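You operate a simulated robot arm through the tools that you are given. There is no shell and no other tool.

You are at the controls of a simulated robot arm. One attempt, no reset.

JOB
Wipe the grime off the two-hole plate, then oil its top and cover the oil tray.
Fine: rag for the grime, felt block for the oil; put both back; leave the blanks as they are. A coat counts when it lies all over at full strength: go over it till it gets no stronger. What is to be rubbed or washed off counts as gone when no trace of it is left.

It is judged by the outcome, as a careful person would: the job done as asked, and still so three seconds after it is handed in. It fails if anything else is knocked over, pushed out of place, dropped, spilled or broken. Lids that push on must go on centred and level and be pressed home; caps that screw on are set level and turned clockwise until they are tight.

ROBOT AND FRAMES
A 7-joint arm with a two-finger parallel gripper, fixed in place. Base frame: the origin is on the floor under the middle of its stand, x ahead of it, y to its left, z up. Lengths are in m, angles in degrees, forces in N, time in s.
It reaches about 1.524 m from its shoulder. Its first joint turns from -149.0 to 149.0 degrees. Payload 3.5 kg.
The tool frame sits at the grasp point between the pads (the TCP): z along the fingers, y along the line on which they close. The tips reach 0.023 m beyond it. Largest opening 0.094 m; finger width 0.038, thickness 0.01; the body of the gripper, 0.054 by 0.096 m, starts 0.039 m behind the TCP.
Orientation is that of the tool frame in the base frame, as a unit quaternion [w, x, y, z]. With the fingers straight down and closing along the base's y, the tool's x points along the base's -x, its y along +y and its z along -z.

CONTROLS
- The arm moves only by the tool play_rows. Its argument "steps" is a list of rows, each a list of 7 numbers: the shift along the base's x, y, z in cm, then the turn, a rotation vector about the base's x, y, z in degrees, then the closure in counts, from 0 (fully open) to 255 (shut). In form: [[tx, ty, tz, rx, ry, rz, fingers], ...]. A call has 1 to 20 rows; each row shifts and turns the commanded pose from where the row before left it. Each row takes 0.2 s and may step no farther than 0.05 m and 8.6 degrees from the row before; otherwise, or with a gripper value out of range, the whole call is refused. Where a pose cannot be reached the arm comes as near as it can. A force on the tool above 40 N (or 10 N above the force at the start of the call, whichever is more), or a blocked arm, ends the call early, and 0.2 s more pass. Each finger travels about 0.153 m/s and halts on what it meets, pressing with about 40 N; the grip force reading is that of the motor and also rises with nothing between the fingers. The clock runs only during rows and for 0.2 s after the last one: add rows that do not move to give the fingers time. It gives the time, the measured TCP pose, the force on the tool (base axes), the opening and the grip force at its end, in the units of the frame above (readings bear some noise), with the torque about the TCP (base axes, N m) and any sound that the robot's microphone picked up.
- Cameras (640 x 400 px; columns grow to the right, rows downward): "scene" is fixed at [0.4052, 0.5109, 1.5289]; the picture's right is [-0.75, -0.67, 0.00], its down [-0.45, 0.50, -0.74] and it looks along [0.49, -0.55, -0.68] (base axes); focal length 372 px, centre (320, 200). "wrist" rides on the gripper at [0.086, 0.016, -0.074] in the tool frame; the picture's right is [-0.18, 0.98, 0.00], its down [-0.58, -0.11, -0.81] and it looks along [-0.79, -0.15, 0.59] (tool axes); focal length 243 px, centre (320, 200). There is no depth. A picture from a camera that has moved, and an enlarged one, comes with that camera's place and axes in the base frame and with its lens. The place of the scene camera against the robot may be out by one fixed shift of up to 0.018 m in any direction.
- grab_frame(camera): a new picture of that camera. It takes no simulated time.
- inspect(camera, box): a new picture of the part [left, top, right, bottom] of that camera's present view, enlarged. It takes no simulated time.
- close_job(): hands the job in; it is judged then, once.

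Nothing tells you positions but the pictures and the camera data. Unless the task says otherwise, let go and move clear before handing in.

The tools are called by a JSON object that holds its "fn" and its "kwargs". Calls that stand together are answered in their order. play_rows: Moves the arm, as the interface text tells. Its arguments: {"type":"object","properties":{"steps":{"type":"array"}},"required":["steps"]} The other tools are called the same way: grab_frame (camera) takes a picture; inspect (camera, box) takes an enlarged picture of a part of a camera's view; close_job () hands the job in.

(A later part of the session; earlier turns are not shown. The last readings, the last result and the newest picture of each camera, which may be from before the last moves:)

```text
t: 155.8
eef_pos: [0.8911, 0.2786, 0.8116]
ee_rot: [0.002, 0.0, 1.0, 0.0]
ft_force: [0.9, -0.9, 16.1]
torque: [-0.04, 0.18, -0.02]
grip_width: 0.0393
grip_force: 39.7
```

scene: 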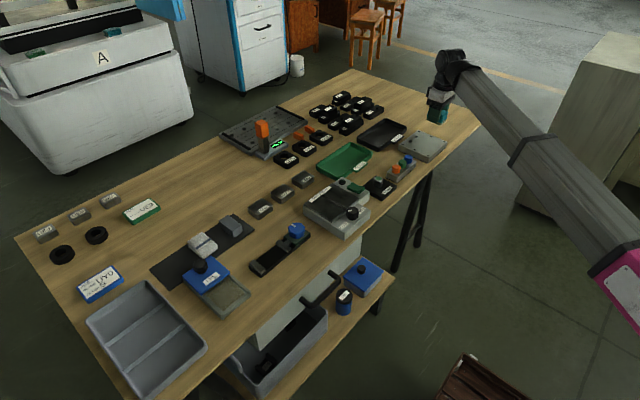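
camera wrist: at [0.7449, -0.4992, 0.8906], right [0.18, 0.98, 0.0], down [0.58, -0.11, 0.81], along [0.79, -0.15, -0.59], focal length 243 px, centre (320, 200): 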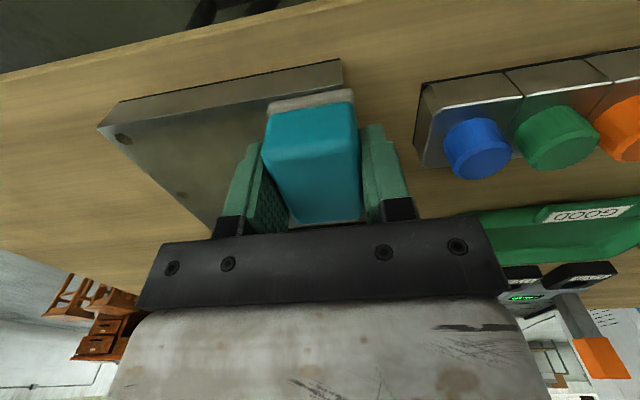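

Pressed at 16 N. I'll rub a bit and let it soak longer.

{"fn": "play_rows", "kwargs": {"steps": [[0.2, 0, 0, 0, 0, 0, 255], [0, 0.3, 0, 0, 0, 0, 255], [-0.4, 0, 0, 0, 0, 0, 255], [0, -0.6, 0, 0, 0, 0, 255], [0.4, 0, 0, 0, 0, 0, 255], [0, 0.6, 0, 0, 0, 0, 255], [-0.4, 0, 0, 0, 0, 0, 255], [0, -0.6, 0, 0, 0, 0, 255], [0.4, 0, 0, 0, 0, 0, 255], [0, 0.3, 0, 0, 0, 0, 255], [-0.2, 0, 0, 0, 0, 0, 255], [0, 0, 0, 0, 0, 0, 255], [0, 0, 0, 0, 0, 0, 255], [0, 0, 0, 0, 0, 0, 255], [0, 0, 0, 0, 0, 0, 255], [0, 0, 0, 0, 0, 0, 255]]}}

{"fn": "play_rows", "kwargs": {"steps": [[0, 0, 0.3, 0, 0, 0, 255], [0, 0, 0.7, 0, 0, 0, 255], [0, 0, 1.4, 0, 0, 0, 255], [0, 0, 2.2, 0, 0, 0, 255], [0, -0.3, 2.6, 0, 0, 0, 255], [0, -1, 2.6, 0, 0, 0, 255], [0, -2, 1.8, 0, 0, 0, 255], [-0.2, -3, 0.9, 0, 0, 0, 255], [-0.3, -3.6, 0.2, 0, 0, 0, 255], [-0.3, -3.8, 0, 0, 0, 0, 255], [-0.3, -3.8, 0, 0, 0, 0, 255], [-0.3, -3.8, 0, 0, 0, 0, 255], [-0.3, -3.8, 0, 0, 0, 0, 255], [-0.3, -3.8, 0, 0, 0, 0, 255], [-0.3, -3.8, 0, 0, 0, 0, 255], [-0.3, -3.8, 0, 0, 0, 0, 255], [-0.2, -3.2, 0, 0, 0, 0, 255], [-0.2, -2.2, 0, 0, 0, 0, 255], [0, -1.2, 0, 0, 0, 0, 255], [0, -0.5, 0, 0, 0, 0, 255]]}}

{"fn": "grab_frame", "kwargs": {"camera": "wrist"}}

```text
t: 159.2
eef_pos: [0.8921, 0.2793, 0.811]
ee_rot: [0.002, 0.0, 1.0, 0.0]
ft_force: [5.4, -4.6, 19.2]
torque: [-0.12, -0.08, 0.01]
grip_width: 0.0393
grip_force: 40.2
```

```text
t: 163.3
eef_pos: [0.8621, -0.1572, 0.9365]
ee_rot: [0.0, -0.001, 1.0, 0.0]
ft_force: [-0.1, 0.1, -0.9]
torque: [-0.04, -0.02, 0.02]
grip_width: 0.0391
grip_force: 39.9
```

```text
taken
camera wrist: at [0.7763, -0.1402, 1.0106], right [0.18, 0.98, 0.0], down [0.58, -0.11, 0.81], along [0.79, -0.15, -0.59], focal length 243 px, centre (320, 200)
```

wrist: 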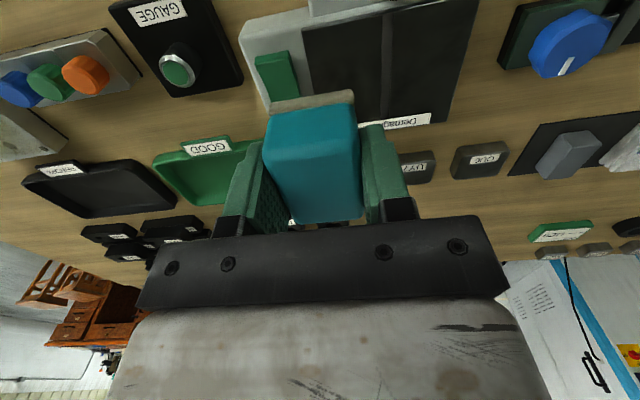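

The sole is dark again. Continuing to the plate, aiming first for the +y edge near the front.

{"fn": "play_rows", "kwargs": {"steps": [[0, -0.5, 0, 0, 0, 0, 255], [-0.1, -1.4, 0, 0, 0, 0, 255], [-0.4, -2.6, 0, 0, 0, 0, 255], [-0.5, -3.4, 0, 0, 0, 0, 255], [-0.5, -3.8, 0, 0, 0, 0, 255], [-0.5, -3.8, 0, 0, 0, 0, 255], [-0.5, -3.8, 0, 0, 0, 0, 255], [-0.5, -3.8, 0, 0, 0, 0, 255], [-0.4, -3.6, -0.4, 0, 0, 0, 255], [-0.3, -3.2, -0.8, 0, 0, 0, 255], [-0.2, -2.2, -1.2, 0, 0, 0, 255], [-0.1, -1.5, -1.6, 0, 0, 0, 255], [0, -0.8, -2, 0, 0, 0, 255], [0, -0.4, -2, 0, 0, 0, 255], [0, 0, -1.6, 0, 0, 0, 255], [0, 0, -1, 0, 0, 0, 255], [0, 0, -0.6, 0, 0, 0, 255], [0, 0, -0.3, 0, 0, 0, 255], [0, 0, -0.2, 0, 0, 0, 255], [0, 0, 0, 0, 0, 0, 255]]}}

{"fn": "inspect", "kwargs": {"camera": "scene", "box": [390, 100, 470, 170]}}

```text
t: 167.6
eef_pos: [0.8209, -0.5042, 0.8199]
ee_rot: [0.001, 0.001, 1.0, 0.0]
ft_force: [0.4, -0.8, -1.4]
torque: [0.01, -0.02, 0.01]
grip_width: 0.0391
grip_force: 39.8
```

```text
5.71 times, centred on (430, 135) of scene
camera zoom: at [0.4052, 0.5109, 1.5289], right [-0.75, -0.67, 0.0], down [-0.45, 0.5, -0.74], along [0.49, -0.55, -0.68], focal length 2127 px, centre (-309, 571)
```

zoom: 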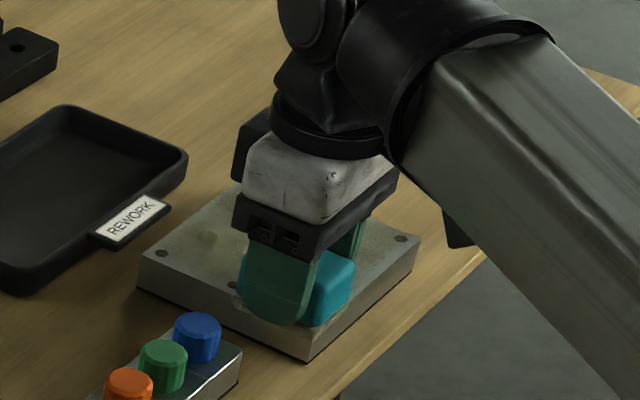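

Positioned at the front +y corner. Lowering to contact.

{"fn": "play_rows", "kwargs": {"steps": [[0, 0, -0.1, 0, 0, 0, 255], [0, 0, -0.1, 0, 0, 0, 255], [0, 0, -0.1, 0, 0, 0, 255], [0, 0, 0, 0, 0, 0, 255]]}}

```text
t: 168.6
eef_pos: [0.8208, -0.504, 0.8167]
ee_rot: [0.001, 0.0, 1.0, 0.001]
ft_force: [0.1, -0.5, -0.1]
torque: [-0.01, 0.01, 0.01]
grip_width: 0.0391
grip_force: 40.3
```

{"fn": "play_rows", "kwargs": {"steps": [[0, 0, -0.06, 0, 0, 0, 255], [0, 0, -0.05, 0, 0, 0, 255], [0, 0, 0, 0, 0, 0, 255]]}}

```text
t: 169.3
eef_pos: [0.8227, -0.5057, 0.8162]
ee_rot: [0.002, -0.001, 1.0, -0.001]
ft_force: [-0.8, 1.7, 16.1]
torque: [-0.08, 0.12, 0.0]
grip_width: 0.0389
grip_force: 40.5
```

Stroking along the front edge with overhang on both ends, then stepping inward.

{"fn": "play_rows", "kwargs": {"steps": [[0, -0.4, 0, 0, 0, 0, 255], [0, -1, 0, 0, 0, 0, 255], [0, -1.4, 0, 0, 0, 0, 255], [0, -1.5, 0, 0, 0, 0, 255], [0, -1.5, 0, 0, 0, 0, 255], [0, -1.5, 0, 0, 0, 0, 255], [0, -1.5, 0, 0, 0, 0, 255], [0, -1.4, 0, 0, 0, 0, 255], [0, -1.1, 0, 0, 0, 0, 255], [0, -0.6, 0, 0, 0, 0, 255], [0, 0.5, 0, 0, 0, 0, 255], [0, 1.1, 0, 0, 0, 0, 255], [0, 1.5, 0, 0, 0, 0, 255], [0, 1.5, 0, 0, 0, 0, 255], [0, 1.5, 0, 0, 0, 0, 255], [0, 1.5, 0, 0, 0, 0, 255], [0, 1.5, 0, 0, 0, 0, 255], [0, 1.4, 0, 0, 0, 0, 255], [0, 1, 0, 0, 0, 0, 255], [0, 0.4, 0, 0, 0, 0, 255]]}}

{"fn": "inspect", "kwargs": {"camera": "wrist", "box": [80, 0, 400, 240]}}

{"fn": "inspect", "kwargs": {"camera": "scene", "box": [390, 100, 470, 170]}}

```text
t: 173.6
eef_pos: [0.8214, -0.5047, 0.8167]
ee_rot: [0.001, 0.0, 1.0, -0.001]
ft_force: [0.7, -7.7, 25.0]
torque: [-0.38, 0.0, -0.02]
grip_width: 0.0393
grip_force: 40.1
```

```text
1.67 times, centred on (240, 120) of wrist
camera zoom: at [0.7347, -0.4878, 0.8904], right [0.18, 0.98, 0.0], down [0.58, -0.11, 0.81], along [0.79, -0.15, -0.59], focal length 404 px, centre (453, 333)
```

zoom: 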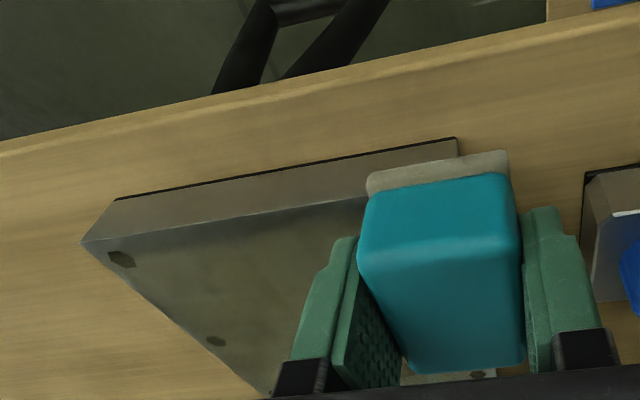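

```text
5.71 times, centred on (430, 135) of scene
camera zoom: at [0.4052, 0.5109, 1.5289], right [-0.75, -0.67, 0.0], down [-0.45, 0.5, -0.74], along [0.49, -0.55, -0.68], focal length 2127 px, centre (-309, 571)
```

zoom: 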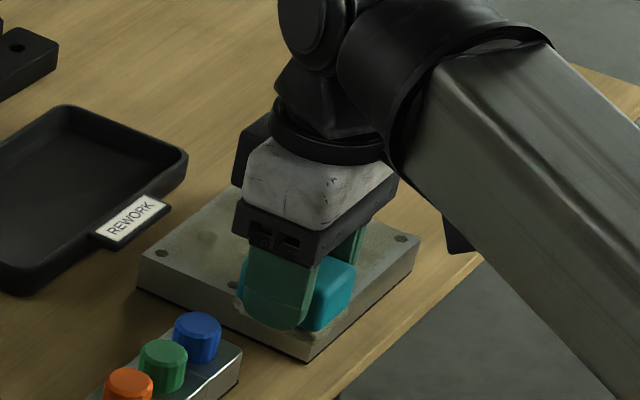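

Front edge done. Now the +y edge: stroke forward to the seam, lift over, then drag back from the far end.

{"fn": "play_rows", "kwargs": {"steps": [[0.4, -0.1, 0.02, 0, 0, 0, 255], [0.8, -0.1, 0, 0, 0, 0, 255], [1, 0, 0, 0, 0, 0, 255], [0.9, 0, 0, 0, 0, 0, 255], [0.5, 0, 0, 0, 0, 0, 255], [0, 0, 0.3, 0, 0, 0, 255], [0.5, 0, 0.3, 0, 0, 0, 255], [1.2, 0, 0, 0, 0, 0, 255], [1.4, 0, 0, 0, 0, 0, 255], [1, 0, 0, 0, 0, 0, 255], [0.5, 0, 0, 0, 0, 0, 255], [0, 0, -0.3, 0, 0, 0, 255], [0, 0, -0.2, 0, 0, 0, 255], [0, 0, -0.1, 0, 0, 0, 255], [0, 0, 0, 0, 0, 0, 255]]}}

```text
t: 176.8
eef_pos: [0.905, -0.5081, 0.8179]
ee_rot: [0.001, 0.0, 1.0, 0.0]
ft_force: [1.4, 0.1, 4.6]
torque: [0.01, 0.05, -0.01]
grip_width: 0.039
grip_force: 39.5
```

{"fn": "play_rows", "kwargs": {"steps": [[-0.3, 0, -0.05, 0, 0, 0, 255], [-0.8, 0, 0, 0, 0, 0, 255], [-1.2, 0, 0, 0, 0, 0, 255], [-1.3, 0, 0, 0, 0, 0, 255], [-1.3, 0, 0, 0, 0, 0, 255], [-1.3, 0, 0, 0, 0, 0, 255], [-1.1, 0, 0, 0, 0, 0, 255], [-0.7, 0, 0, 0, 0, 0, 255], [-0.3, 0, 0, 0, 0, 0, 255], [0, 0, 0, 0, 0, 0, 255]]}}

{"fn": "inspect", "kwargs": {"camera": "scene", "box": [390, 100, 470, 170]}}

```text
t: 178.9
eef_pos: [0.8207, -0.5066, 0.8164]
ee_rot: [0.001, 0.001, 1.0, 0.001]
ft_force: [8.3, 0.5, 26.1]
torque: [-0.12, -0.31, 0.06]
grip_width: 0.0393
grip_force: 40.0
```

```text
5.71 times, centred on (430, 135) of scene
camera zoom: at [0.4052, 0.5109, 1.5289], right [-0.75, -0.67, 0.0], down [-0.45, 0.5, -0.74], along [0.49, -0.55, -0.68], focal length 2127 px, centre (-309, 571)
```

zoom: 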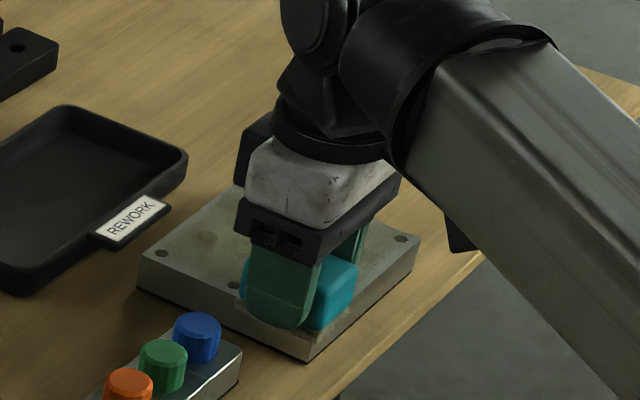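

Good. Now lift over to the far -y corner and drag along that edge.

{"fn": "play_rows", "kwargs": {"steps": [[0, 0, 0.3, 0, 0, 0, 255], [0.4, -0.5, 0.4, 0, 0, 0, 255], [1, -1.3, 0, 0, 0, 0, 255], [1.4, -2, 0, 0, 0, 0, 255], [1.6, -2.2, 0, 0, 0, 0, 255], [1.6, -2.2, 0, 0, 0, 0, 255], [1.3, -1.8, 0, 0, 0, 0, 255], [0.8, -1.1, 0, 0, 0, 0, 255], [0.3, -0.4, -0.2, 0, 0, 0, 255], [0, 0, -0.2, 0, 0, 0, 255], [0, 0, -0.15, 0, 0, 0, 255], [0, 0, -0.1, 0, 0, 0, 255], [0, 0, 0, 0, 0, 0, 255]]}}

```text
t: 181.8
eef_pos: [0.9064, -0.622, 0.8171]
ee_rot: [0.0, 0.0, 1.0, 0.001]
ft_force: [-0.4, -0.3, 7.3]
torque: [0.09, 0.15, 0.0]
grip_width: 0.0392
grip_force: 39.9
```

{"fn": "play_rows", "kwargs": {"steps": [[-0.3, 0, -0.03, 0, 0, 0, 255], [-0.8, 0, 0, 0, 0, 0, 255], [-1.2, 0, 0, 0, 0, 0, 255], [-1.3, 0, 0, 0, 0, 0, 255], [-1.3, 0, 0, 0, 0, 0, 255], [-1.3, 0, 0, 0, 0, 0, 255], [-1.1, 0, 0, 0, 0, 0, 255], [-0.8, 0, 0, 0, 0, 0, 255], [-0.3, 0, 0, 0, 0, 0, 255], [0, 0, 0, 0, 0, 0, 255]]}}

{"fn": "inspect", "kwargs": {"camera": "wrist", "box": [240, 0, 560, 240]}}

{"fn": "inspect", "kwargs": {"camera": "scene", "box": [390, 100, 470, 170]}}

```text
t: 183.9
eef_pos: [0.8212, -0.622, 0.8165]
ee_rot: [0.0, 0.0, 1.0, 0.0]
ft_force: [7.4, -0.1, 20.7]
torque: [0.16, -0.16, -0.02]
grip_width: 0.039
grip_force: 40.3
```

```text
1.67 times, centred on (400, 120) of wrist
camera zoom: at [0.7343, -0.6045, 0.8905], right [0.18, 0.98, 0.0], down [0.58, -0.11, 0.81], along [0.79, -0.15, -0.59], focal length 404 px, centre (187, 333)
```

zoom: 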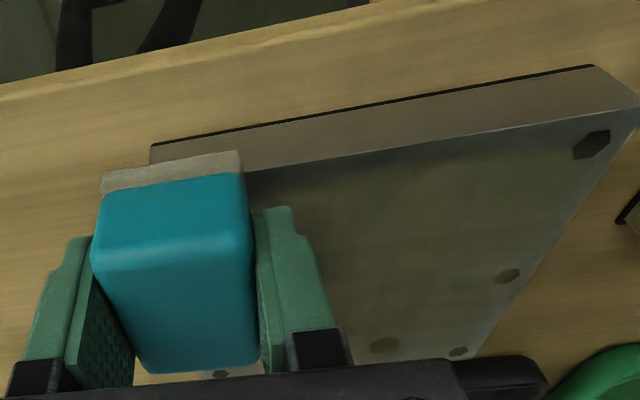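

```text
5.71 times, centred on (430, 135) of scene
camera zoom: at [0.4052, 0.5109, 1.5289], right [-0.75, -0.67, 0.0], down [-0.45, 0.5, -0.74], along [0.49, -0.55, -0.68], focal length 2127 px, centre (-309, 571)
```

zoom: 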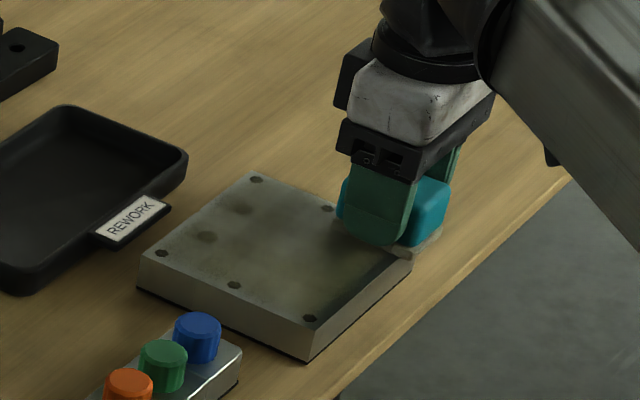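

I'll recharge now for better edge coverage. Lifting and returning to the tray.

{"fn": "play_rows", "kwargs": {"steps": [[0, 0, 0.3, 0, 0, 0, 255], [0, 0, 0.9, 0, 0, 0, 255], [0, 0, 1.8, 0, 0, 0, 255], [0, 0.3, 2.4, 0, 0, 0, 255], [0.1, 1, 2.6, 0, 0, 0, 255], [0.2, 2, 2.4, 0, 0, 0, 255], [0.3, 3, 1.6, 0, 0, 0, 255], [0.3, 3.6, 0.8, 0, 0, 0, 255], [0.3, 3.8, 0.2, 0, 0, 0, 255], [0.3, 3.8, 0, 0, 0, 0, 255], [0.3, 3.8, 0, 0, 0, 0, 255], [0.3, 3.8, 0, 0, 0, 0, 255], [0.3, 3.8, 0, 0, 0, 0, 255], [0.3, 3.8, 0, 0, 0, 0, 255], [0.3, 3.8, 0, 0, 0, 0, 255], [0.3, 3.8, 0, 0, 0, 0, 255], [0.3, 3.4, 0, 0, 0, 0, 255], [0.2, 2.4, 0, 0, 0, 0, 255], [0, 1.4, 0, 0, 0, 0, 255], [0, 0.6, 0, 0, 0, 0, 255]]}}

{"fn": "inspect", "kwargs": {"camera": "scene", "box": [390, 120, 460, 170]}}

{"fn": "inspect", "kwargs": {"camera": "wrist", "box": [200, 80, 440, 240]}}

```text
t: 188.2
eef_pos: [0.8589, -0.1393, 0.9441]
ee_rot: [0.001, 0.0, 1.0, 0.0]
ft_force: [-0.3, 0.4, 0.0]
torque: [0.05, 0.02, 0.01]
grip_width: 0.0388
grip_force: 40.1
```

```text
8.00 times, centred on (425, 145) of scene
camera zoom: at [0.4052, 0.5109, 1.5289], right [-0.75, -0.67, 0.0], down [-0.45, 0.5, -0.74], along [0.49, -0.55, -0.68], focal length 2977 px, centre (-520, 640)
```

zoom: 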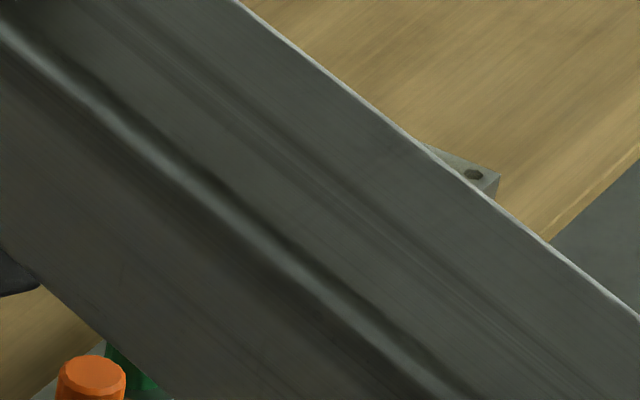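

```text
2.50 times, centred on (320, 160) of wrist
camera zoom: at [0.772, -0.1231, 1.0189], right [0.18, 0.98, 0.0], down [0.58, -0.11, 0.81], along [0.79, -0.15, -0.59], focal length 606 px, centre (320, 300)
```

zoom: 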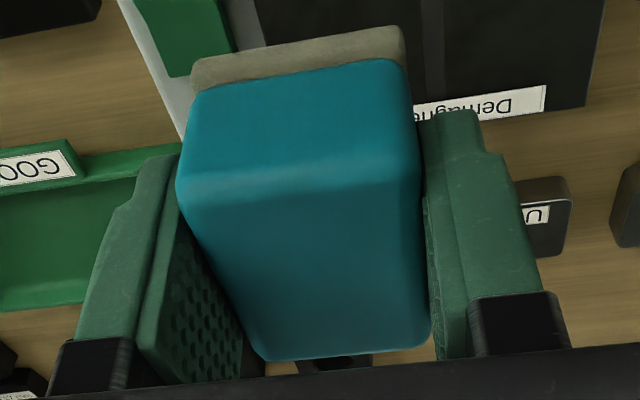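

The sole is partly depleted. On to the tray.

{"fn": "play_rows", "kwargs": {"steps": [[0.1, 0.5, 0, 0, 0, 0, 255], [0.3, 1.4, 0, 0, 0, 0, 255], [0.4, 2.6, 0, 0, 0, 0, 255], [0.4, 3.4, 0, 0, 0, 0, 255], [0.4, 3.8, 0, 0, 0, 0, 255], [0.4, 3.8, 0, 0, 0, 0, 255], [0.4, 3.8, 0, 0, 0, 0, 255], [0.3, 3.8, 0, 0, 0, 0, 255], [0.3, 3.8, 0, 0, 0, 0, 255], [0.3, 3.8, 0, 0, 0, 0, 255], [0, 3.7, 0, 0, 0, 0, 255], [0, 3.0, 0, 0, 0, 0, 255], [0, 2.2, 0, 0, 0, 0, 255], [0, 1.4, -0.4, 0, 0, 0, 255], [0, 0.6, -1, 0, 0, 0, 255], [0, 0.2, -1.8, 0, 0, 0, 255], [0, 0, -2, 0, 0, 0, 255], [0, 0, -1.4, 0, 0, 0, 255], [0, 0, -0.6, 0, 0, 0, 255], [0, 0, 0, 0, 0, 0, 255]]}}

{"fn": "inspect", "kwargs": {"camera": "scene", "box": [390, 120, 460, 170]}}

{"fn": "inspect", "kwargs": {"camera": "wrist", "box": [200, 0, 440, 240]}}

```text
t: 192.3
eef_pos: [0.8927, 0.278, 0.8734]
ee_rot: [0.001, 0.001, 1.0, 0.0]
ft_force: [0.1, 0.4, -0.6]
torque: [-0.03, 0.0, 0.05]
grip_width: 0.0391
grip_force: 40.0
```

```text
8.00 times, centred on (425, 145) of scene
camera zoom: at [0.4052, 0.5109, 1.5289], right [-0.75, -0.67, 0.0], down [-0.45, 0.5, -0.74], along [0.49, -0.55, -0.68], focal length 2977 px, centre (-520, 640)
```

zoom: 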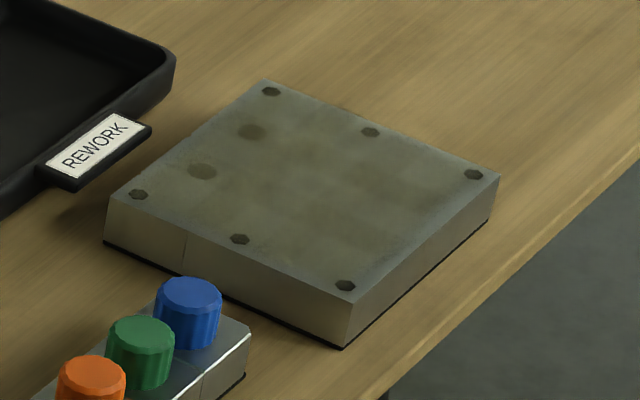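

```text
1.67 times, centred on (320, 120) of wrist
camera zoom: at [0.8053, 0.2939, 0.9471], right [0.18, 0.98, 0.0], down [0.58, -0.11, 0.81], along [0.79, -0.15, -0.59], focal length 404 px, centre (320, 333)
```

zoom: 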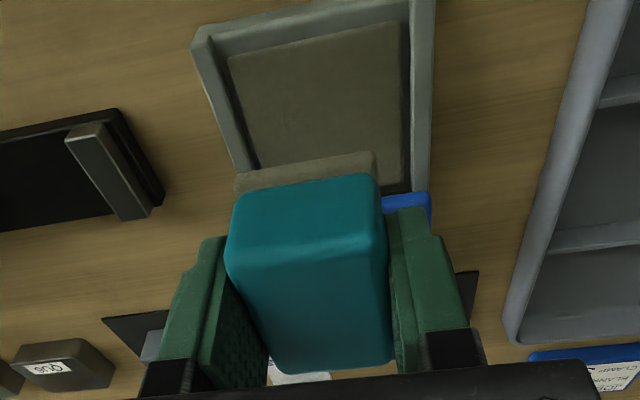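

The coat still looks thinner at the edges. Recharging the felt on the pad.

{"fn": "play_rows", "kwargs": {"steps": [[0, 0.1, -0.5, 0, 0, 0, 255], [0, 0, -1.2, 0, 0, 0, 255], [0, 0, -1.6, 0, 0, 0, 255], [0, 0, -1.3, 0, 0, 0, 255], [0, 0, -0.7, 0, 0, 0, 255], [0, 0, -0.4, 0, 0, 0, 255], [0, 0, -0.3, 0, 0, 0, 255], [0, 0, -0.2, 0, 0, 0, 255], [0, 0, 0, 0, 0, 0, 255]]}}

{"fn": "play_rows", "kwargs": {"steps": [[0, 0, -0.1, 0, 0, 0, 255], [0, 0, -0.08, 0, 0, 0, 255], [0, 0, 0, 0, 0, 0, 255]]}}

```text
t: 194.3
eef_pos: [0.892, 0.2781, 0.8108]
ee_rot: [0.001, 0.0, 1.0, 0.001]
ft_force: [0.1, 0.2, -0.6]
torque: [-0.01, 0.01, 0.03]
grip_width: 0.0392
grip_force: 40.3
```

```text
t: 195.2
eef_pos: [0.8925, 0.2787, 0.8107]
ee_rot: [0.002, 0.0, 1.0, 0.001]
ft_force: [-1.0, -2.1, 14.0]
torque: [-0.05, 0.23, -0.02]
grip_width: 0.0392
grip_force: 40.2
```

{"fn": "play_rows", "kwargs": {"steps": [[0.2, 0, -0.02, 0, 0, 0, 255], [0, 0.3, 0, 0, 0, 0, 255], [-0.4, 0, 0, 0, 0, 0, 255], [0, -0.6, 0, 0, 0, 0, 255], [0.4, 0, 0, 0, 0, 0, 255], [0, 0.6, 0, 0, 0, 0, 255], [-0.4, 0, 0, 0, 0, 0, 255], [0, -0.6, 0, 0, 0, 0, 255], [0.4, 0, 0, 0, 0, 0, 255], [0, 0.3, 0, 0, 0, 0, 255], [-0.2, 0, 0, 0, 0, 0, 255], [0, 0, 0, 0, 0, 0, 255], [0, 0, 0, 0, 0, 0, 255], [0, 0, 0, 0, 0, 0, 255], [0, 0, 0, 0, 0, 0, 255], [0, 0, 0, 0, 0, 0, 255], [0, 0, 0, 0, 0, 0, 255], [0, 0, 0, 0, 0, 0, 255], [0, 0, 0, 0, 0, 0, 255]]}}

{"fn": "play_rows", "kwargs": {"steps": [[0, 0, 0.3, 0, 0, 0, 255], [0, 0, 0.7, 0, 0, 0, 255], [0, 0, 1.4, 0, 0, 0, 255], [0, 0, 2.2, 0, 0, 0, 255], [0, -0.3, 2.6, 0, 0, 0, 255], [0, -1, 2.6, 0, 0, 0, 255], [0, -2, 1.8, 0, 0, 0, 255], [-0.2, -3, 0.9, 0, 0, 0, 255], [-0.3, -3.6, 0.2, 0, 0, 0, 255], [-0.3, -3.8, 0, 0, 0, 0, 255], [-0.3, -3.8, 0, 0, 0, 0, 255], [-0.3, -3.8, 0, 0, 0, 0, 255], [-0.3, -3.8, 0, 0, 0, 0, 255], [-0.3, -3.8, 0, 0, 0, 0, 255], [-0.3, -3.8, 0, 0, 0, 0, 255], [-0.3, -3.8, 0, 0, 0, 0, 255], [-0.2, -3.2, 0, 0, 0, 0, 255], [-0.2, -2.2, 0, 0, 0, 0, 255], [0, -1.2, 0, 0, 0, 0, 255], [0, -0.5, 0, 0, 0, 0, 255]]}}

{"fn": "play_rows", "kwargs": {"steps": [[0, -0.5, 0, 0, 0, 0, 255], [0, -1.4, 0, 0, 0, 0, 255], [0, -2.6, 0, 0, 0, 0, 255], [0, -3.4, 0, 0, 0, 0, 255], [-0.2, -3.8, 0, 0, 0, 0, 255], [-0.2, -3.8, 0, 0, 0, 0, 255], [-0.3, -3.8, 0, 0, 0, 0, 255], [-0.3, -3.8, 0, 0, 0, 0, 255], [-0.4, -3.8, 0, 0, 0, 0, 255], [-0.4, -3.8, 0, 0, 0, 0, 255], [-0.4, -3.4, 0, 0, 0, 0, 255], [-0.2, -2.6, 0, 0, 0, 0, 255], [0, -1.5, 0, 0, 0, 0, 255], [0, -0.8, 0, 0, 0, 0, 255], [0, 0, 0, 0, 0, 0, 255]]}}

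{"fn": "grab_frame", "kwargs": {"camera": "wrist"}}

{"fn": "inspect", "kwargs": {"camera": "wrist", "box": [240, 0, 460, 140]}}

```text
t: 199.2
eef_pos: [0.8915, 0.2787, 0.8108]
ee_rot: [0.001, 0.0, 1.0, 0.0]
ft_force: [1.2, 0.1, 7.6]
torque: [0.04, -0.02, -0.02]
grip_width: 0.0392
grip_force: 40.1
```

```text
t: 203.3
eef_pos: [0.862, -0.1579, 0.9367]
ee_rot: [0.001, 0.0, 1.0, 0.0]
ft_force: [0.7, 0.6, -1.1]
torque: [0.0, 0.0, 0.02]
grip_width: 0.0392
grip_force: 40.4
```

```text
t: 206.6
eef_pos: [0.8383, -0.5489, 0.9359]
ee_rot: [0.001, 0.001, 1.0, 0.0]
ft_force: [0.7, -0.6, -1.1]
torque: [-0.02, -0.03, -0.01]
grip_width: 0.039
grip_force: 39.8
```

```text
taken
camera wrist: at [0.7519, -0.5306, 1.01], right [0.18, 0.98, 0.0], down [0.58, -0.11, 0.81], along [0.79, -0.15, -0.59], focal length 243 px, centre (320, 200)
```

wrist: 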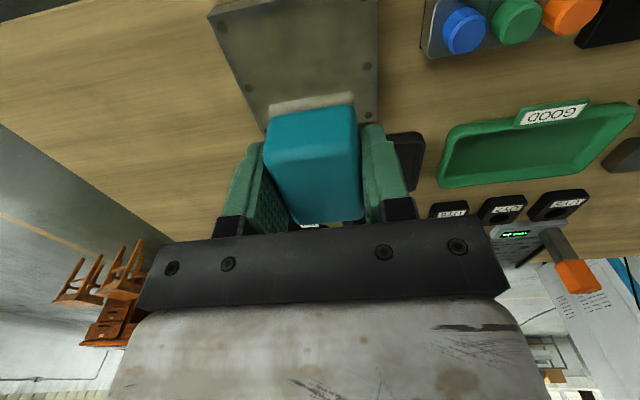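

```text
2.86 times, centred on (350, 70) of wrist
camera zoom: at [0.7519, -0.5306, 1.01], right [0.18, 0.98, 0.0], down [0.58, -0.11, 0.81], along [0.79, -0.15, -0.59], focal length 693 px, centre (234, 571)
```

zoom: 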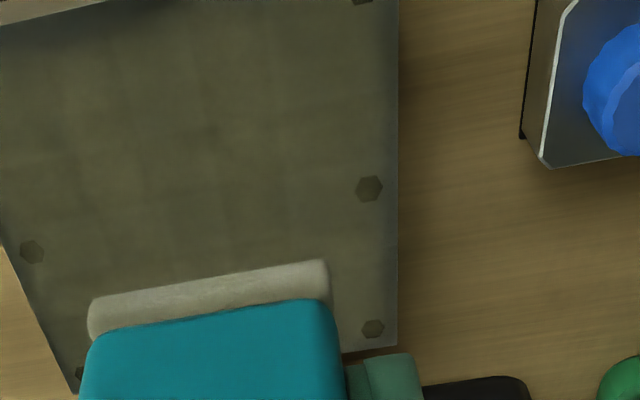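

The wrist view shows the coat's grid: thinner along the front edge and corners. I'll go down at the front -y corner and work the edges.

{"fn": "play_rows", "kwargs": {"steps": [[-0.2, -0.5, -0.4, 0, 0, 0, 255], [-0.5, -1.3, -1, 0, 0, 0, 255], [-0.6, -1.8, -1.8, 0, 0, 0, 255], [-0.5, -1.5, -2.2, 0, 0, 0, 255], [-0.2, -0.8, -2.2, 0, 0, 0, 255], [0, -0.3, -1.8, 0, 0, 0, 255], [0, 0, -1.1, 0, 0, 0, 255], [0, 0, -0.6, 0, 0, 0, 255], [0, 0, -0.3, 0, 0, 0, 255], [0, 0, -0.2, 0, 0, 0, 255], [0, 0, -0.2, 0, 0, 0, 255], [0, 0, -0.1, 0, 0, 0, 255], [0, 0, 0, 0, 0, 0, 255]]}}

```text
t: 209.3
eef_pos: [0.818, -0.6099, 0.8179]
ee_rot: [0.001, 0.0, 1.0, 0.0]
ft_force: [1.3, -0.4, 0.0]
torque: [0.02, 0.01, -0.01]
grip_width: 0.0392
grip_force: 39.9
```

{"fn": "play_rows", "kwargs": {"steps": [[0, 0, -0.1, 0, 0, 0, 255], [0, 0, 0, 0, 0, 0, 255]]}}

{"fn": "play_rows", "kwargs": {"steps": [[0, 0, -0.06, 0, 0, 0, 255], [0, 0, 0, 0, 0, 0, 255]]}}

```text
t: 209.9
eef_pos: [0.8166, -0.6098, 0.8163]
ee_rot: [0.001, 0.0, 1.0, 0.0]
ft_force: [-0.6, 1.9, 10.3]
torque: [0.07, 0.04, 0.04]
grip_width: 0.0392
grip_force: 40.0
```

```text
t: 210.6
eef_pos: [0.8174, -0.6104, 0.8162]
ee_rot: [0.001, 0.0, 1.0, 0.0]
ft_force: [-2.1, 3.9, 19.1]
torque: [0.13, 0.02, 0.0]
grip_width: 0.0391
grip_force: 39.8
```

Pressing at 19 N. Slow strokes along the front edge, full width and back.

{"fn": "play_rows", "kwargs": {"steps": [[0, -0.5, 0, 0, 0, 0, 255], [0, -0.8, 0, 0, 0, 0, 255], [0, -0.2, 0, 0, 0, 0, 255], [0, 0.4, 0, 0, 0, 0, 255], [0, 0.8, 0, 0, 0, 0, 255], [0, 1, 0, 0, 0, 0, 255], [0, 1, 0, 0, 0, 0, 255], [0, 1, 0, 0, 0, 0, 255], [0, 1, 0, 0, 0, 0, 255], [0, 1, 0, 0, 0, 0, 255], [0, 1, 0, 0, 0, 0, 255], [0, 1, 0, 0, 0, 0, 255], [0, 1, 0, 0, 0, 0, 255], [0, 1, 0, 0, 0, 0, 255], [0, 0.9, 0, 0, 0, 0, 255], [0, 0.7, 0, 0, 0, 0, 255], [0, 0.3, 0, 0, 0, 0, 255], [0, 0, 0, 0, 0, 0, 255]]}}

{"fn": "inspect", "kwargs": {"camera": "scene", "box": [390, 100, 470, 170]}}

{"fn": "inspect", "kwargs": {"camera": "wrist", "box": [80, 0, 400, 240]}}

```text
t: 212.9
eef_pos: [0.817, -0.5598, 0.8171]
ee_rot: [0.0, 0.0, 1.0, -0.001]
ft_force: [-2.0, 0.6, 9.6]
torque: [0.13, 0.09, 0.03]
grip_width: 0.039
grip_force: 40.1
stopped in row 11: the force on the tool passed its limit at 41 N (the readings are from after the stop); the commanded pose is now the measured one
```

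```text
5.71 times, centred on (430, 135) of scene
camera zoom: at [0.4052, 0.5109, 1.5289], right [-0.75, -0.67, 0.0], down [-0.45, 0.5, -0.74], along [0.49, -0.55, -0.68], focal length 2127 px, centre (-309, 571)
```

zoom: 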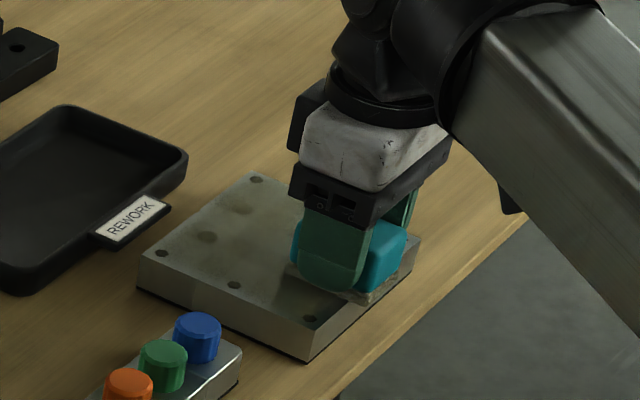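

```text
1.67 times, centred on (240, 120) of wrist
camera zoom: at [0.7305, -0.5426, 0.8906], right [0.18, 0.98, 0.0], down [0.58, -0.11, 0.81], along [0.79, -0.15, -0.59], focal length 404 px, centre (453, 333)
```

zoom: 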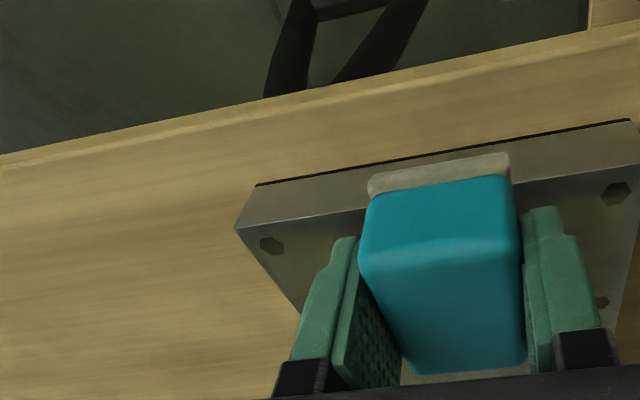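

The force briefly peaked; now at 9.6 N. I'll continue the stroke at this lighter pressure.

{"fn": "play_rows", "kwargs": {"steps": [[0, 0.4, 0, 0, 0, 0, 255], [0, 0.8, 0, 0, 0, 0, 255], [0, 1, 0, 0, 0, 0, 255], [0, 1, 0, 0, 0, 0, 255], [0, 1, 0, 0, 0, 0, 255], [0, 0.9, 0, 0, 0, 0, 255], [0, 0.5, 0, 0, 0, 0, 255], [0, -0.5, 0, 0, 0, 0, 255], [0, -1, 0, 0, 0, 0, 255], [0, -1.2, 0, 0, 0, 0, 255], [0, -1.2, 0, 0, 0, 0, 255], [0, -1.2, 0, 0, 0, 0, 255], [0, -1.2, 0, 0, 0, 0, 255], [0, -1.2, 0, 0, 0, 0, 255], [0, -1.2, 0, 0, 0, 0, 255], [0, -1.2, 0, 0, 0, 0, 255], [0, -1.2, 0, 0, 0, 0, 255], [0, -0.8, 0, 0, 0, 0, 255], [0, -0.4, 0, 0, 0, 0, 255], [0, 0, 0, 0, 0, 0, 255]]}}

{"fn": "inspect", "kwargs": {"camera": "wrist", "box": [240, 0, 560, 240]}}

```text
t: 217.1
eef_pos: [0.8166, -0.6256, 0.817]
ee_rot: [0.002, 0.001, 1.0, -0.001]
ft_force: [-1.1, 8.9, 26.6]
torque: [0.48, 0.01, 0.03]
grip_width: 0.0388
grip_force: 40.2
```

```text
1.67 times, centred on (400, 120) of wrist
camera zoom: at [0.7307, -0.609, 0.8903], right [0.18, 0.98, 0.0], down [0.58, -0.11, 0.81], along [0.79, -0.15, -0.59], focal length 404 px, centre (187, 333)
```

zoom: 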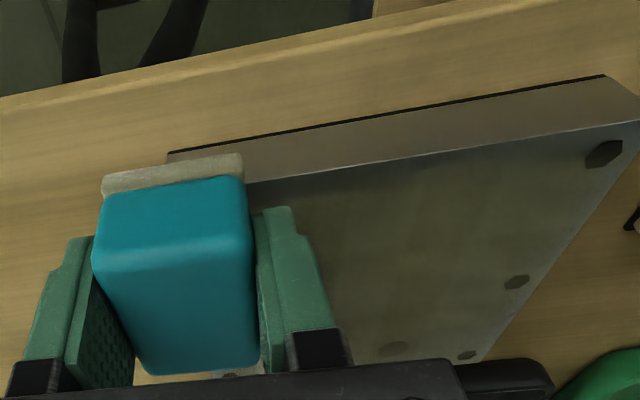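

The front band improved but the very edge is still thin. I'll shift further over the edge (TCP x≈0.808) and go across again.

{"fn": "play_rows", "kwargs": {"steps": [[-0.5, 0, 0.03, 0, 0, 0, 255], [-0.4, 0, 0, 0, 0, 0, 255], [0, 0.5, 0, 0, 0, 0, 255], [0, 1, 0, 0, 0, 0, 255], [0, 1.2, 0, 0, 0, 0, 255], [0, 1.2, 0, 0, 0, 0, 255], [0, 1.2, 0, 0, 0, 0, 255], [0, 1.2, 0, 0, 0, 0, 255], [0, 1.2, 0, 0, 0, 0, 255], [0, 1.2, 0, 0, 0, 0, 255], [0, 1.2, 0, 0, 0, 0, 255], [0, 1.2, 0, 0, 0, 0, 255], [0, 0.8, 0, 0, 0, 0, 255], [0, 0.4, 0, 0, 0, 0, 255], [0, 0, 0, 0, 0, 0, 255]]}}

{"fn": "inspect", "kwargs": {"camera": "wrist", "box": [80, 0, 400, 240]}}

{"fn": "inspect", "kwargs": {"camera": "scene", "box": [390, 100, 470, 170]}}

```text
t: 220.3
eef_pos: [0.8081, -0.5032, 0.8163]
ee_rot: [0.002, 0.0, 1.0, -0.001]
ft_force: [0.3, -6.2, 22.6]
torque: [-0.31, -0.11, -0.03]
grip_width: 0.0392
grip_force: 40.2
```

```text
1.67 times, centred on (240, 120) of wrist
camera zoom: at [0.7222, -0.486, 0.8902], right [0.18, 0.98, 0.0], down [0.58, -0.11, 0.81], along [0.79, -0.15, -0.59], focal length 404 px, centre (453, 333)
```

zoom: 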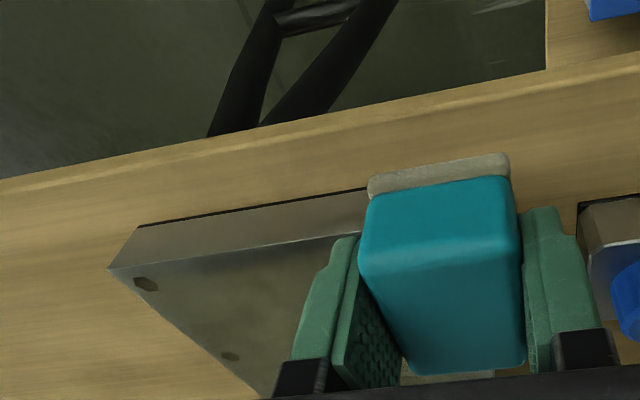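

```text
5.71 times, centred on (430, 135) of scene
camera zoom: at [0.4052, 0.5109, 1.5289], right [-0.75, -0.67, 0.0], down [-0.45, 0.5, -0.74], along [0.49, -0.55, -0.68], focal length 2127 px, centre (-309, 571)
```

zoom: 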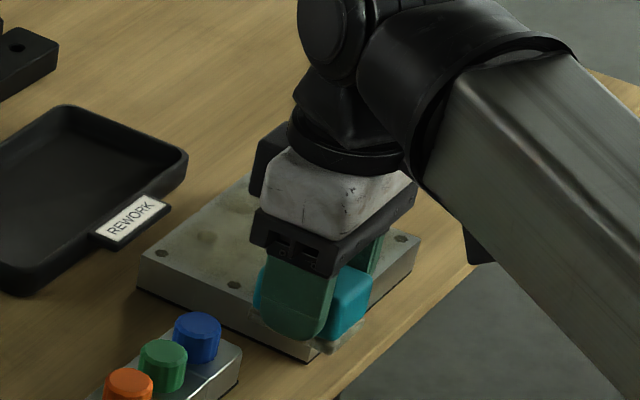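

Now the +y edge again, with the sole centred on that edge: forward to the seam, over it, and back from the far end.

{"fn": "play_rows", "kwargs": {"steps": [[0.4, 0.1, 0.02, 0, 0, 0, 255], [0.9, 0.1, 0, 0, 0, 0, 255], [1.1, 0, 0, 0, 0, 0, 255], [1.1, 0, 0, 0, 0, 0, 255], [0.9, 0, 0, 0, 0, 0, 255], [0.5, 0, 0, 0, 0, 0, 255], [0, 0, 0.3, 0, 0, 0, 255], [0.5, 0, 0.3, 0, 0, 0, 255], [1.2, 0, 0, 0, 0, 0, 255], [1.4, 0, 0, 0, 0, 0, 255], [1.2, 0, 0, 0, 0, 0, 255], [0.6, 0, 0, 0, 0, 0, 255], [0.1, 0, -0.3, 0, 0, 0, 255], [0, 0, -0.2, 0, 0, 0, 255], [0, 0, -0.1, 0, 0, 0, 255], [0, 0, 0, 0, 0, 0, 255]]}}

```text
t: 223.7
eef_pos: [0.9078, -0.5032, 0.8179]
ee_rot: [0.002, 0.001, 1.0, 0.0]
ft_force: [0.2, -0.7, 6.5]
torque: [-0.01, 0.08, 0.02]
grip_width: 0.0392
grip_force: 39.8
```

{"fn": "play_rows", "kwargs": {"steps": [[-0.3, 0.2, -0.04, 0, 0, 0, 255], [-0.8, 0, 0, 0, 0, 0, 255], [-1.1, 0, 0, 0, 0, 0, 255], [-1.2, 0, 0, 0, 0, 0, 255], [-1.2, 0, 0, 0, 0, 0, 255], [-1.2, 0, 0, 0, 0, 0, 255], [-1.2, 0, 0, 0, 0, 0, 255], [-1.2, 0, 0, 0, 0, 0, 255], [-1, 0, 0, 0, 0, 0, 255], [-0.6, 0, 0, 0, 0, 0, 255], [-0.2, 0, 0, 0, 0, 0, 255], [0, 0, 0, 0, 0, 0, 255]]}}

{"fn": "play_rows", "kwargs": {"steps": [[0, 0, 0.3, 0, 0, 0, 255], [0.4, -0.5, 0.4, 0, 0, 0, 255], [1, -1.3, 0, 0, 0, 0, 255], [1.4, -2, 0, 0, 0, 0, 255], [1.7, -2.4, 0, 0, 0, 0, 255], [1.7, -2.4, 0, 0, 0, 0, 255], [1.6, -2.1, 0, 0, 0, 0, 255], [1.2, -1.2, 0, 0, 0, 0, 255], [0.7, -0.6, 0, 0, 0, 0, 255], [0.2, 0, -0.2, 0, 0, 0, 255], [0, 0, -0.2, 0, 0, 0, 255], [0, 0, -0.15, 0, 0, 0, 255], [0, 0, -0.08, 0, 0, 0, 255], [0, 0, 0, 0, 0, 0, 255]]}}

{"fn": "inspect", "kwargs": {"camera": "wrist", "box": [240, 0, 560, 240]}}

{"fn": "inspect", "kwargs": {"camera": "scene", "box": [390, 100, 470, 170]}}

```text
t: 226.3
eef_pos: [0.8079, -0.4994, 0.8166]
ee_rot: [0.002, 0.0, 1.0, -0.002]
ft_force: [8.9, 2.8, 25.8]
torque: [-0.14, -0.39, 0.09]
grip_width: 0.0389
grip_force: 40.0
```

```text
t: 229.3
eef_pos: [0.9077, -0.6253, 0.8167]
ee_rot: [0.002, 0.0, 1.0, -0.001]
ft_force: [0.5, -0.1, 4.3]
torque: [0.08, 0.06, -0.02]
grip_width: 0.0389
grip_force: 39.9
```

```text
1.67 times, centred on (400, 120) of wrist
camera zoom: at [0.8198, -0.6076, 0.8907], right [0.18, 0.98, 0.0], down [0.58, -0.11, 0.81], along [0.79, -0.15, -0.59], focal length 404 px, centre (187, 333)
```

zoom: 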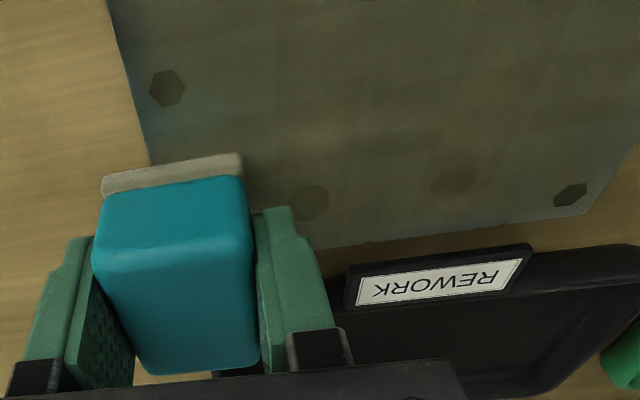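

```text
5.71 times, centred on (430, 135) of scene
camera zoom: at [0.4052, 0.5109, 1.5289], right [-0.75, -0.67, 0.0], down [-0.45, 0.5, -0.74], along [0.49, -0.55, -0.68], focal length 2127 px, centre (-309, 571)
```

zoom: 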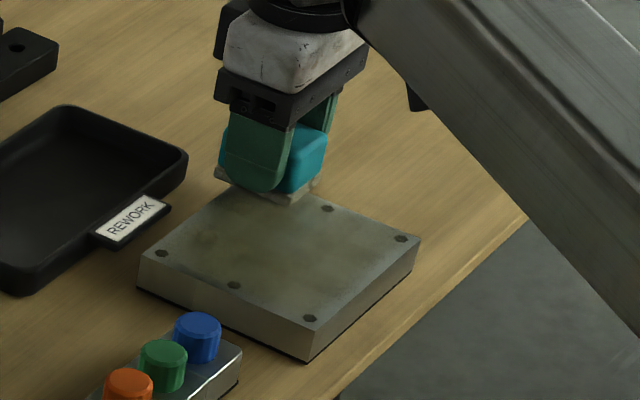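

This view shows the far edge and -y edge are still thin. Dragging along the -y edge now toward the front, then I'll do the far edge.

{"fn": "play_rows", "kwargs": {"steps": [[-0.3, -0.1, -0.06, 0, 0, 0, 255], [-0.8, 0, 0, 0, 0, 0, 255], [-1.1, 0, 0, 0, 0, 0, 255], [-1.2, 0, 0, 0, 0, 0, 255], [-1.2, 0, 0, 0, 0, 0, 255], [-1.2, 0, 0, 0, 0, 0, 255], [-1.2, 0, 0, 0, 0, 0, 255], [-1.2, 0, 0, 0, 0, 0, 255], [-1, 0, 0, 0, 0, 0, 255], [-0.6, 0, 0, 0, 0, 0, 255], [-0.2, 0, 0, 0, 0, 0, 255], [0, 0, 0, 0, 0, 0, 255]]}}

{"fn": "play_rows", "kwargs": {"steps": [[0, 0, 0.3, 0, 0, 0, 255], [0.4, 0, 0.4, 0, 0, 0, 255], [1, 0, 0, 0, 0, 0, 255], [1.6, 0, 0, 0, 0, 0, 255], [2, 0, 0, 0, 0, 0, 255], [2, 0, 0, 0, 0, 0, 255], [1.6, 0, 0, 0, 0, 0, 255], [1, 0, 0, 0, 0, 0, 255], [0.4, 0, -0.2, 0, 0, 0, 255], [0, 0, -0.2, 0, 0, 0, 255], [0, 0, -0.15, 0, 0, 0, 255], [0, 0, -0.08, 0, 0, 0, 255], [0, 0, 0, 0, 0, 0, 255]]}}

```text
t: 231.9
eef_pos: [0.8069, -0.6245, 0.8167]
ee_rot: [0.002, -0.001, 1.0, -0.001]
ft_force: [8.9, -0.8, 27.6]
torque: [0.21, -0.47, -0.06]
grip_width: 0.0391
grip_force: 39.7
```

```text
t: 234.7
eef_pos: [0.9066, -0.6266, 0.8156]
ee_rot: [0.002, 0.0, 1.0, -0.002]
ft_force: [0.6, -0.5, 2.2]
torque: [0.02, 0.08, -0.02]
grip_width: 0.039
grip_force: 39.6
```

{"fn": "play_rows", "kwargs": {"steps": [[0, 0.3, -0.06, 0, 0, 0, 255], [0, 0.8, 0, 0, 0, 0, 255], [0, 1.1, 0, 0, 0, 0, 255], [0, 1.2, 0, 0, 0, 0, 255], [0, 1.2, 0, 0, 0, 0, 255], [0, 1.2, 0, 0, 0, 0, 255], [0, 1.2, 0, 0, 0, 0, 255], [0, 1.2, 0, 0, 0, 0, 255], [0, 1.2, 0, 0, 0, 0, 255], [0, 1.2, 0, 0, 0, 0, 255], [0, 1, 0, 0, 0, 0, 255], [0, 0.6, 0, 0, 0, 0, 255], [0, 0.2, 0, 0, 0, 0, 255], [0, 0, 0, 0, 0, 0, 255]]}}

{"fn": "inspect", "kwargs": {"camera": "wrist", "box": [80, 0, 400, 240]}}

{"fn": "inspect", "kwargs": {"camera": "scene", "box": [390, 100, 470, 170]}}

```text
t: 237.7
eef_pos: [0.907, -0.502, 0.8168]
ee_rot: [0.001, -0.001, 1.0, -0.001]
ft_force: [-0.6, -2.0, 7.5]
torque: [-0.14, 0.15, 0.03]
grip_width: 0.0394
grip_force: 39.7
```

```text
1.67 times, centred on (240, 120) of wrist
camera zoom: at [0.8196, -0.4845, 0.8907], right [0.18, 0.98, 0.0], down [0.58, -0.11, 0.81], along [0.79, -0.15, -0.59], focal length 404 px, centre (453, 333)
```

zoom: 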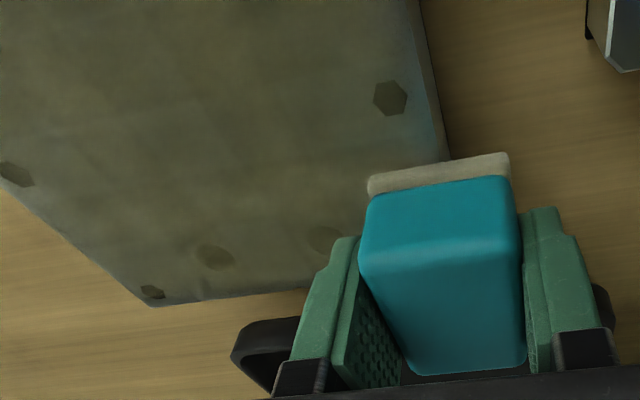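

```text
5.71 times, centred on (430, 135) of scene
camera zoom: at [0.4052, 0.5109, 1.5289], right [-0.75, -0.67, 0.0], down [-0.45, 0.5, -0.74], along [0.49, -0.55, -0.68], focal length 2127 px, centre (-309, 571)
```

zoom: 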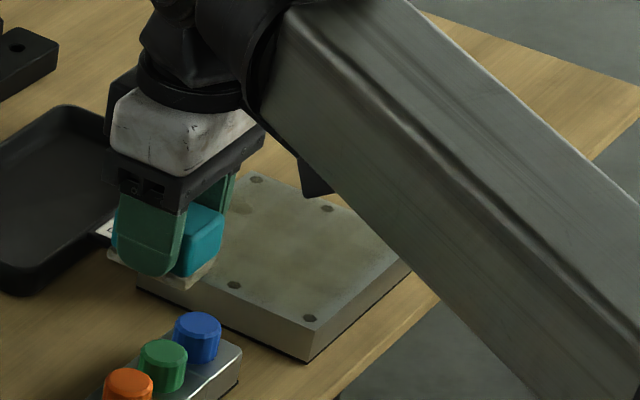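

The rim is still thin in places, and the felt seems nearly used up. Going for another load, then I'll treat edges first while it's fresh.

{"fn": "play_rows", "kwargs": {"steps": [[0, 0, 0.3, 0, 0, 0, 255], [0, 0, 0.9, 0, 0, 0, 255], [0, 0, 1.8, 0, 0, 0, 255], [0, 0.3, 2.4, 0, 0, 0, 255], [0, 1, 2.6, 0, 0, 0, 255], [0, 2, 2.4, 0, 0, 0, 255], [0, 3, 1.6, 0, 0, 0, 255], [0, 3.6, 0.8, 0, 0, 0, 255], [-0.1, 3.8, 0.2, 0, 0, 0, 255], [-0.1, 3.8, 0, 0, 0, 0, 255], [-0.1, 3.8, 0, 0, 0, 0, 255], [-0.1, 3.8, 0, 0, 0, 0, 255], [-0.1, 3.8, 0, 0, 0, 0, 255], [-0.1, 3.8, 0, 0, 0, 0, 255], [-0.1, 3.8, 0, 0, 0, 0, 255], [-0.1, 3.8, 0, 0, 0, 0, 255], [-0.1, 3.2, 0, 0, 0, 0, 255], [0, 2.2, 0, 0, 0, 0, 255], [0, 1.2, 0, 0, 0, 0, 255], [0, 0.5, 0, 0, 0, 0, 255]]}}

{"fn": "inspect", "kwargs": {"camera": "scene", "box": [390, 120, 460, 170]}}

{"fn": "inspect", "kwargs": {"camera": "wrist", "box": [200, 80, 440, 240]}}

```text
t: 241.9
eef_pos: [0.8966, -0.0266, 0.9442]
ee_rot: [0.001, 0.0, 1.0, -0.001]
ft_force: [-0.5, 0.7, -0.1]
torque: [0.0, 0.02, -0.02]
grip_width: 0.0391
grip_force: 39.9
```

```text
8.00 times, centred on (425, 145) of scene
camera zoom: at [0.4052, 0.5109, 1.5289], right [-0.75, -0.67, 0.0], down [-0.45, 0.5, -0.74], along [0.49, -0.55, -0.68], focal length 2977 px, centre (-520, 640)
```

zoom: 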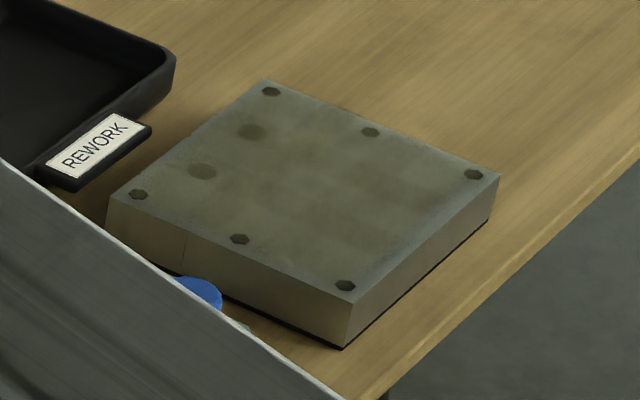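

```text
2.50 times, centred on (320, 160) of wrist
camera zoom: at [0.8103, -0.01, 1.019], right [0.18, 0.98, 0.0], down [0.58, -0.11, 0.81], along [0.79, -0.15, -0.59], focal length 606 px, centre (320, 300)
```

zoom: 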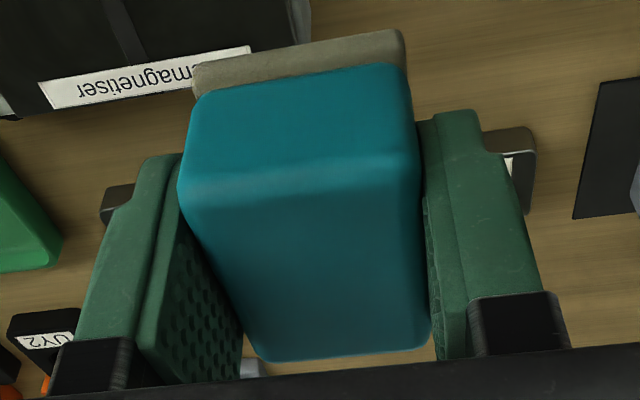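

The coat looks nearly identical to before the last round, suggesting much of it is already saturated. I'll take close baseline pictures to compare after the next pass.

{"fn": "inspect", "kwargs": {"camera": "scene", "box": [402, 128, 430, 148]}}

{"fn": "inspect", "kwargs": {"camera": "scene", "box": [422, 136, 454, 160]}}

```text
16.00 times, centred on (416, 138) of scene
camera zoom: at [0.4052, 0.5109, 1.5289], right [-0.75, -0.67, 0.0], down [-0.45, 0.5, -0.74], along [0.49, -0.55, -0.68], focal length 5955 px, centre (-1216, 1192)
```

zoom: 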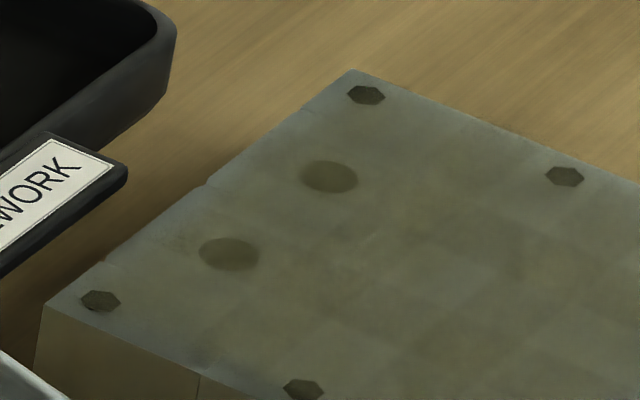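

```text
16.00 times, centred on (438, 148) of scene
camera zoom: at [0.4052, 0.5109, 1.5289], right [-0.75, -0.67, 0.0], down [-0.45, 0.5, -0.74], along [0.49, -0.55, -0.68], focal length 5955 px, centre (-1568, 1032)
```

zoom: 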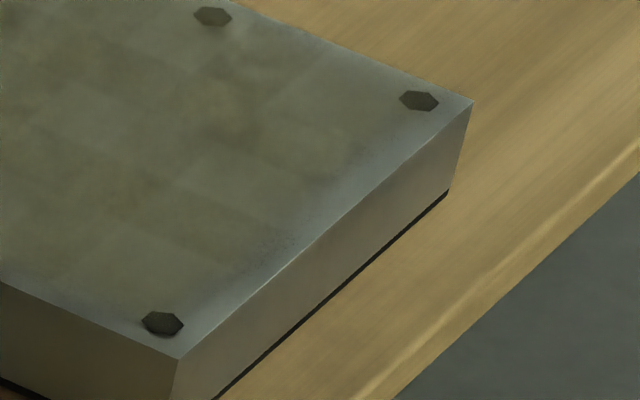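

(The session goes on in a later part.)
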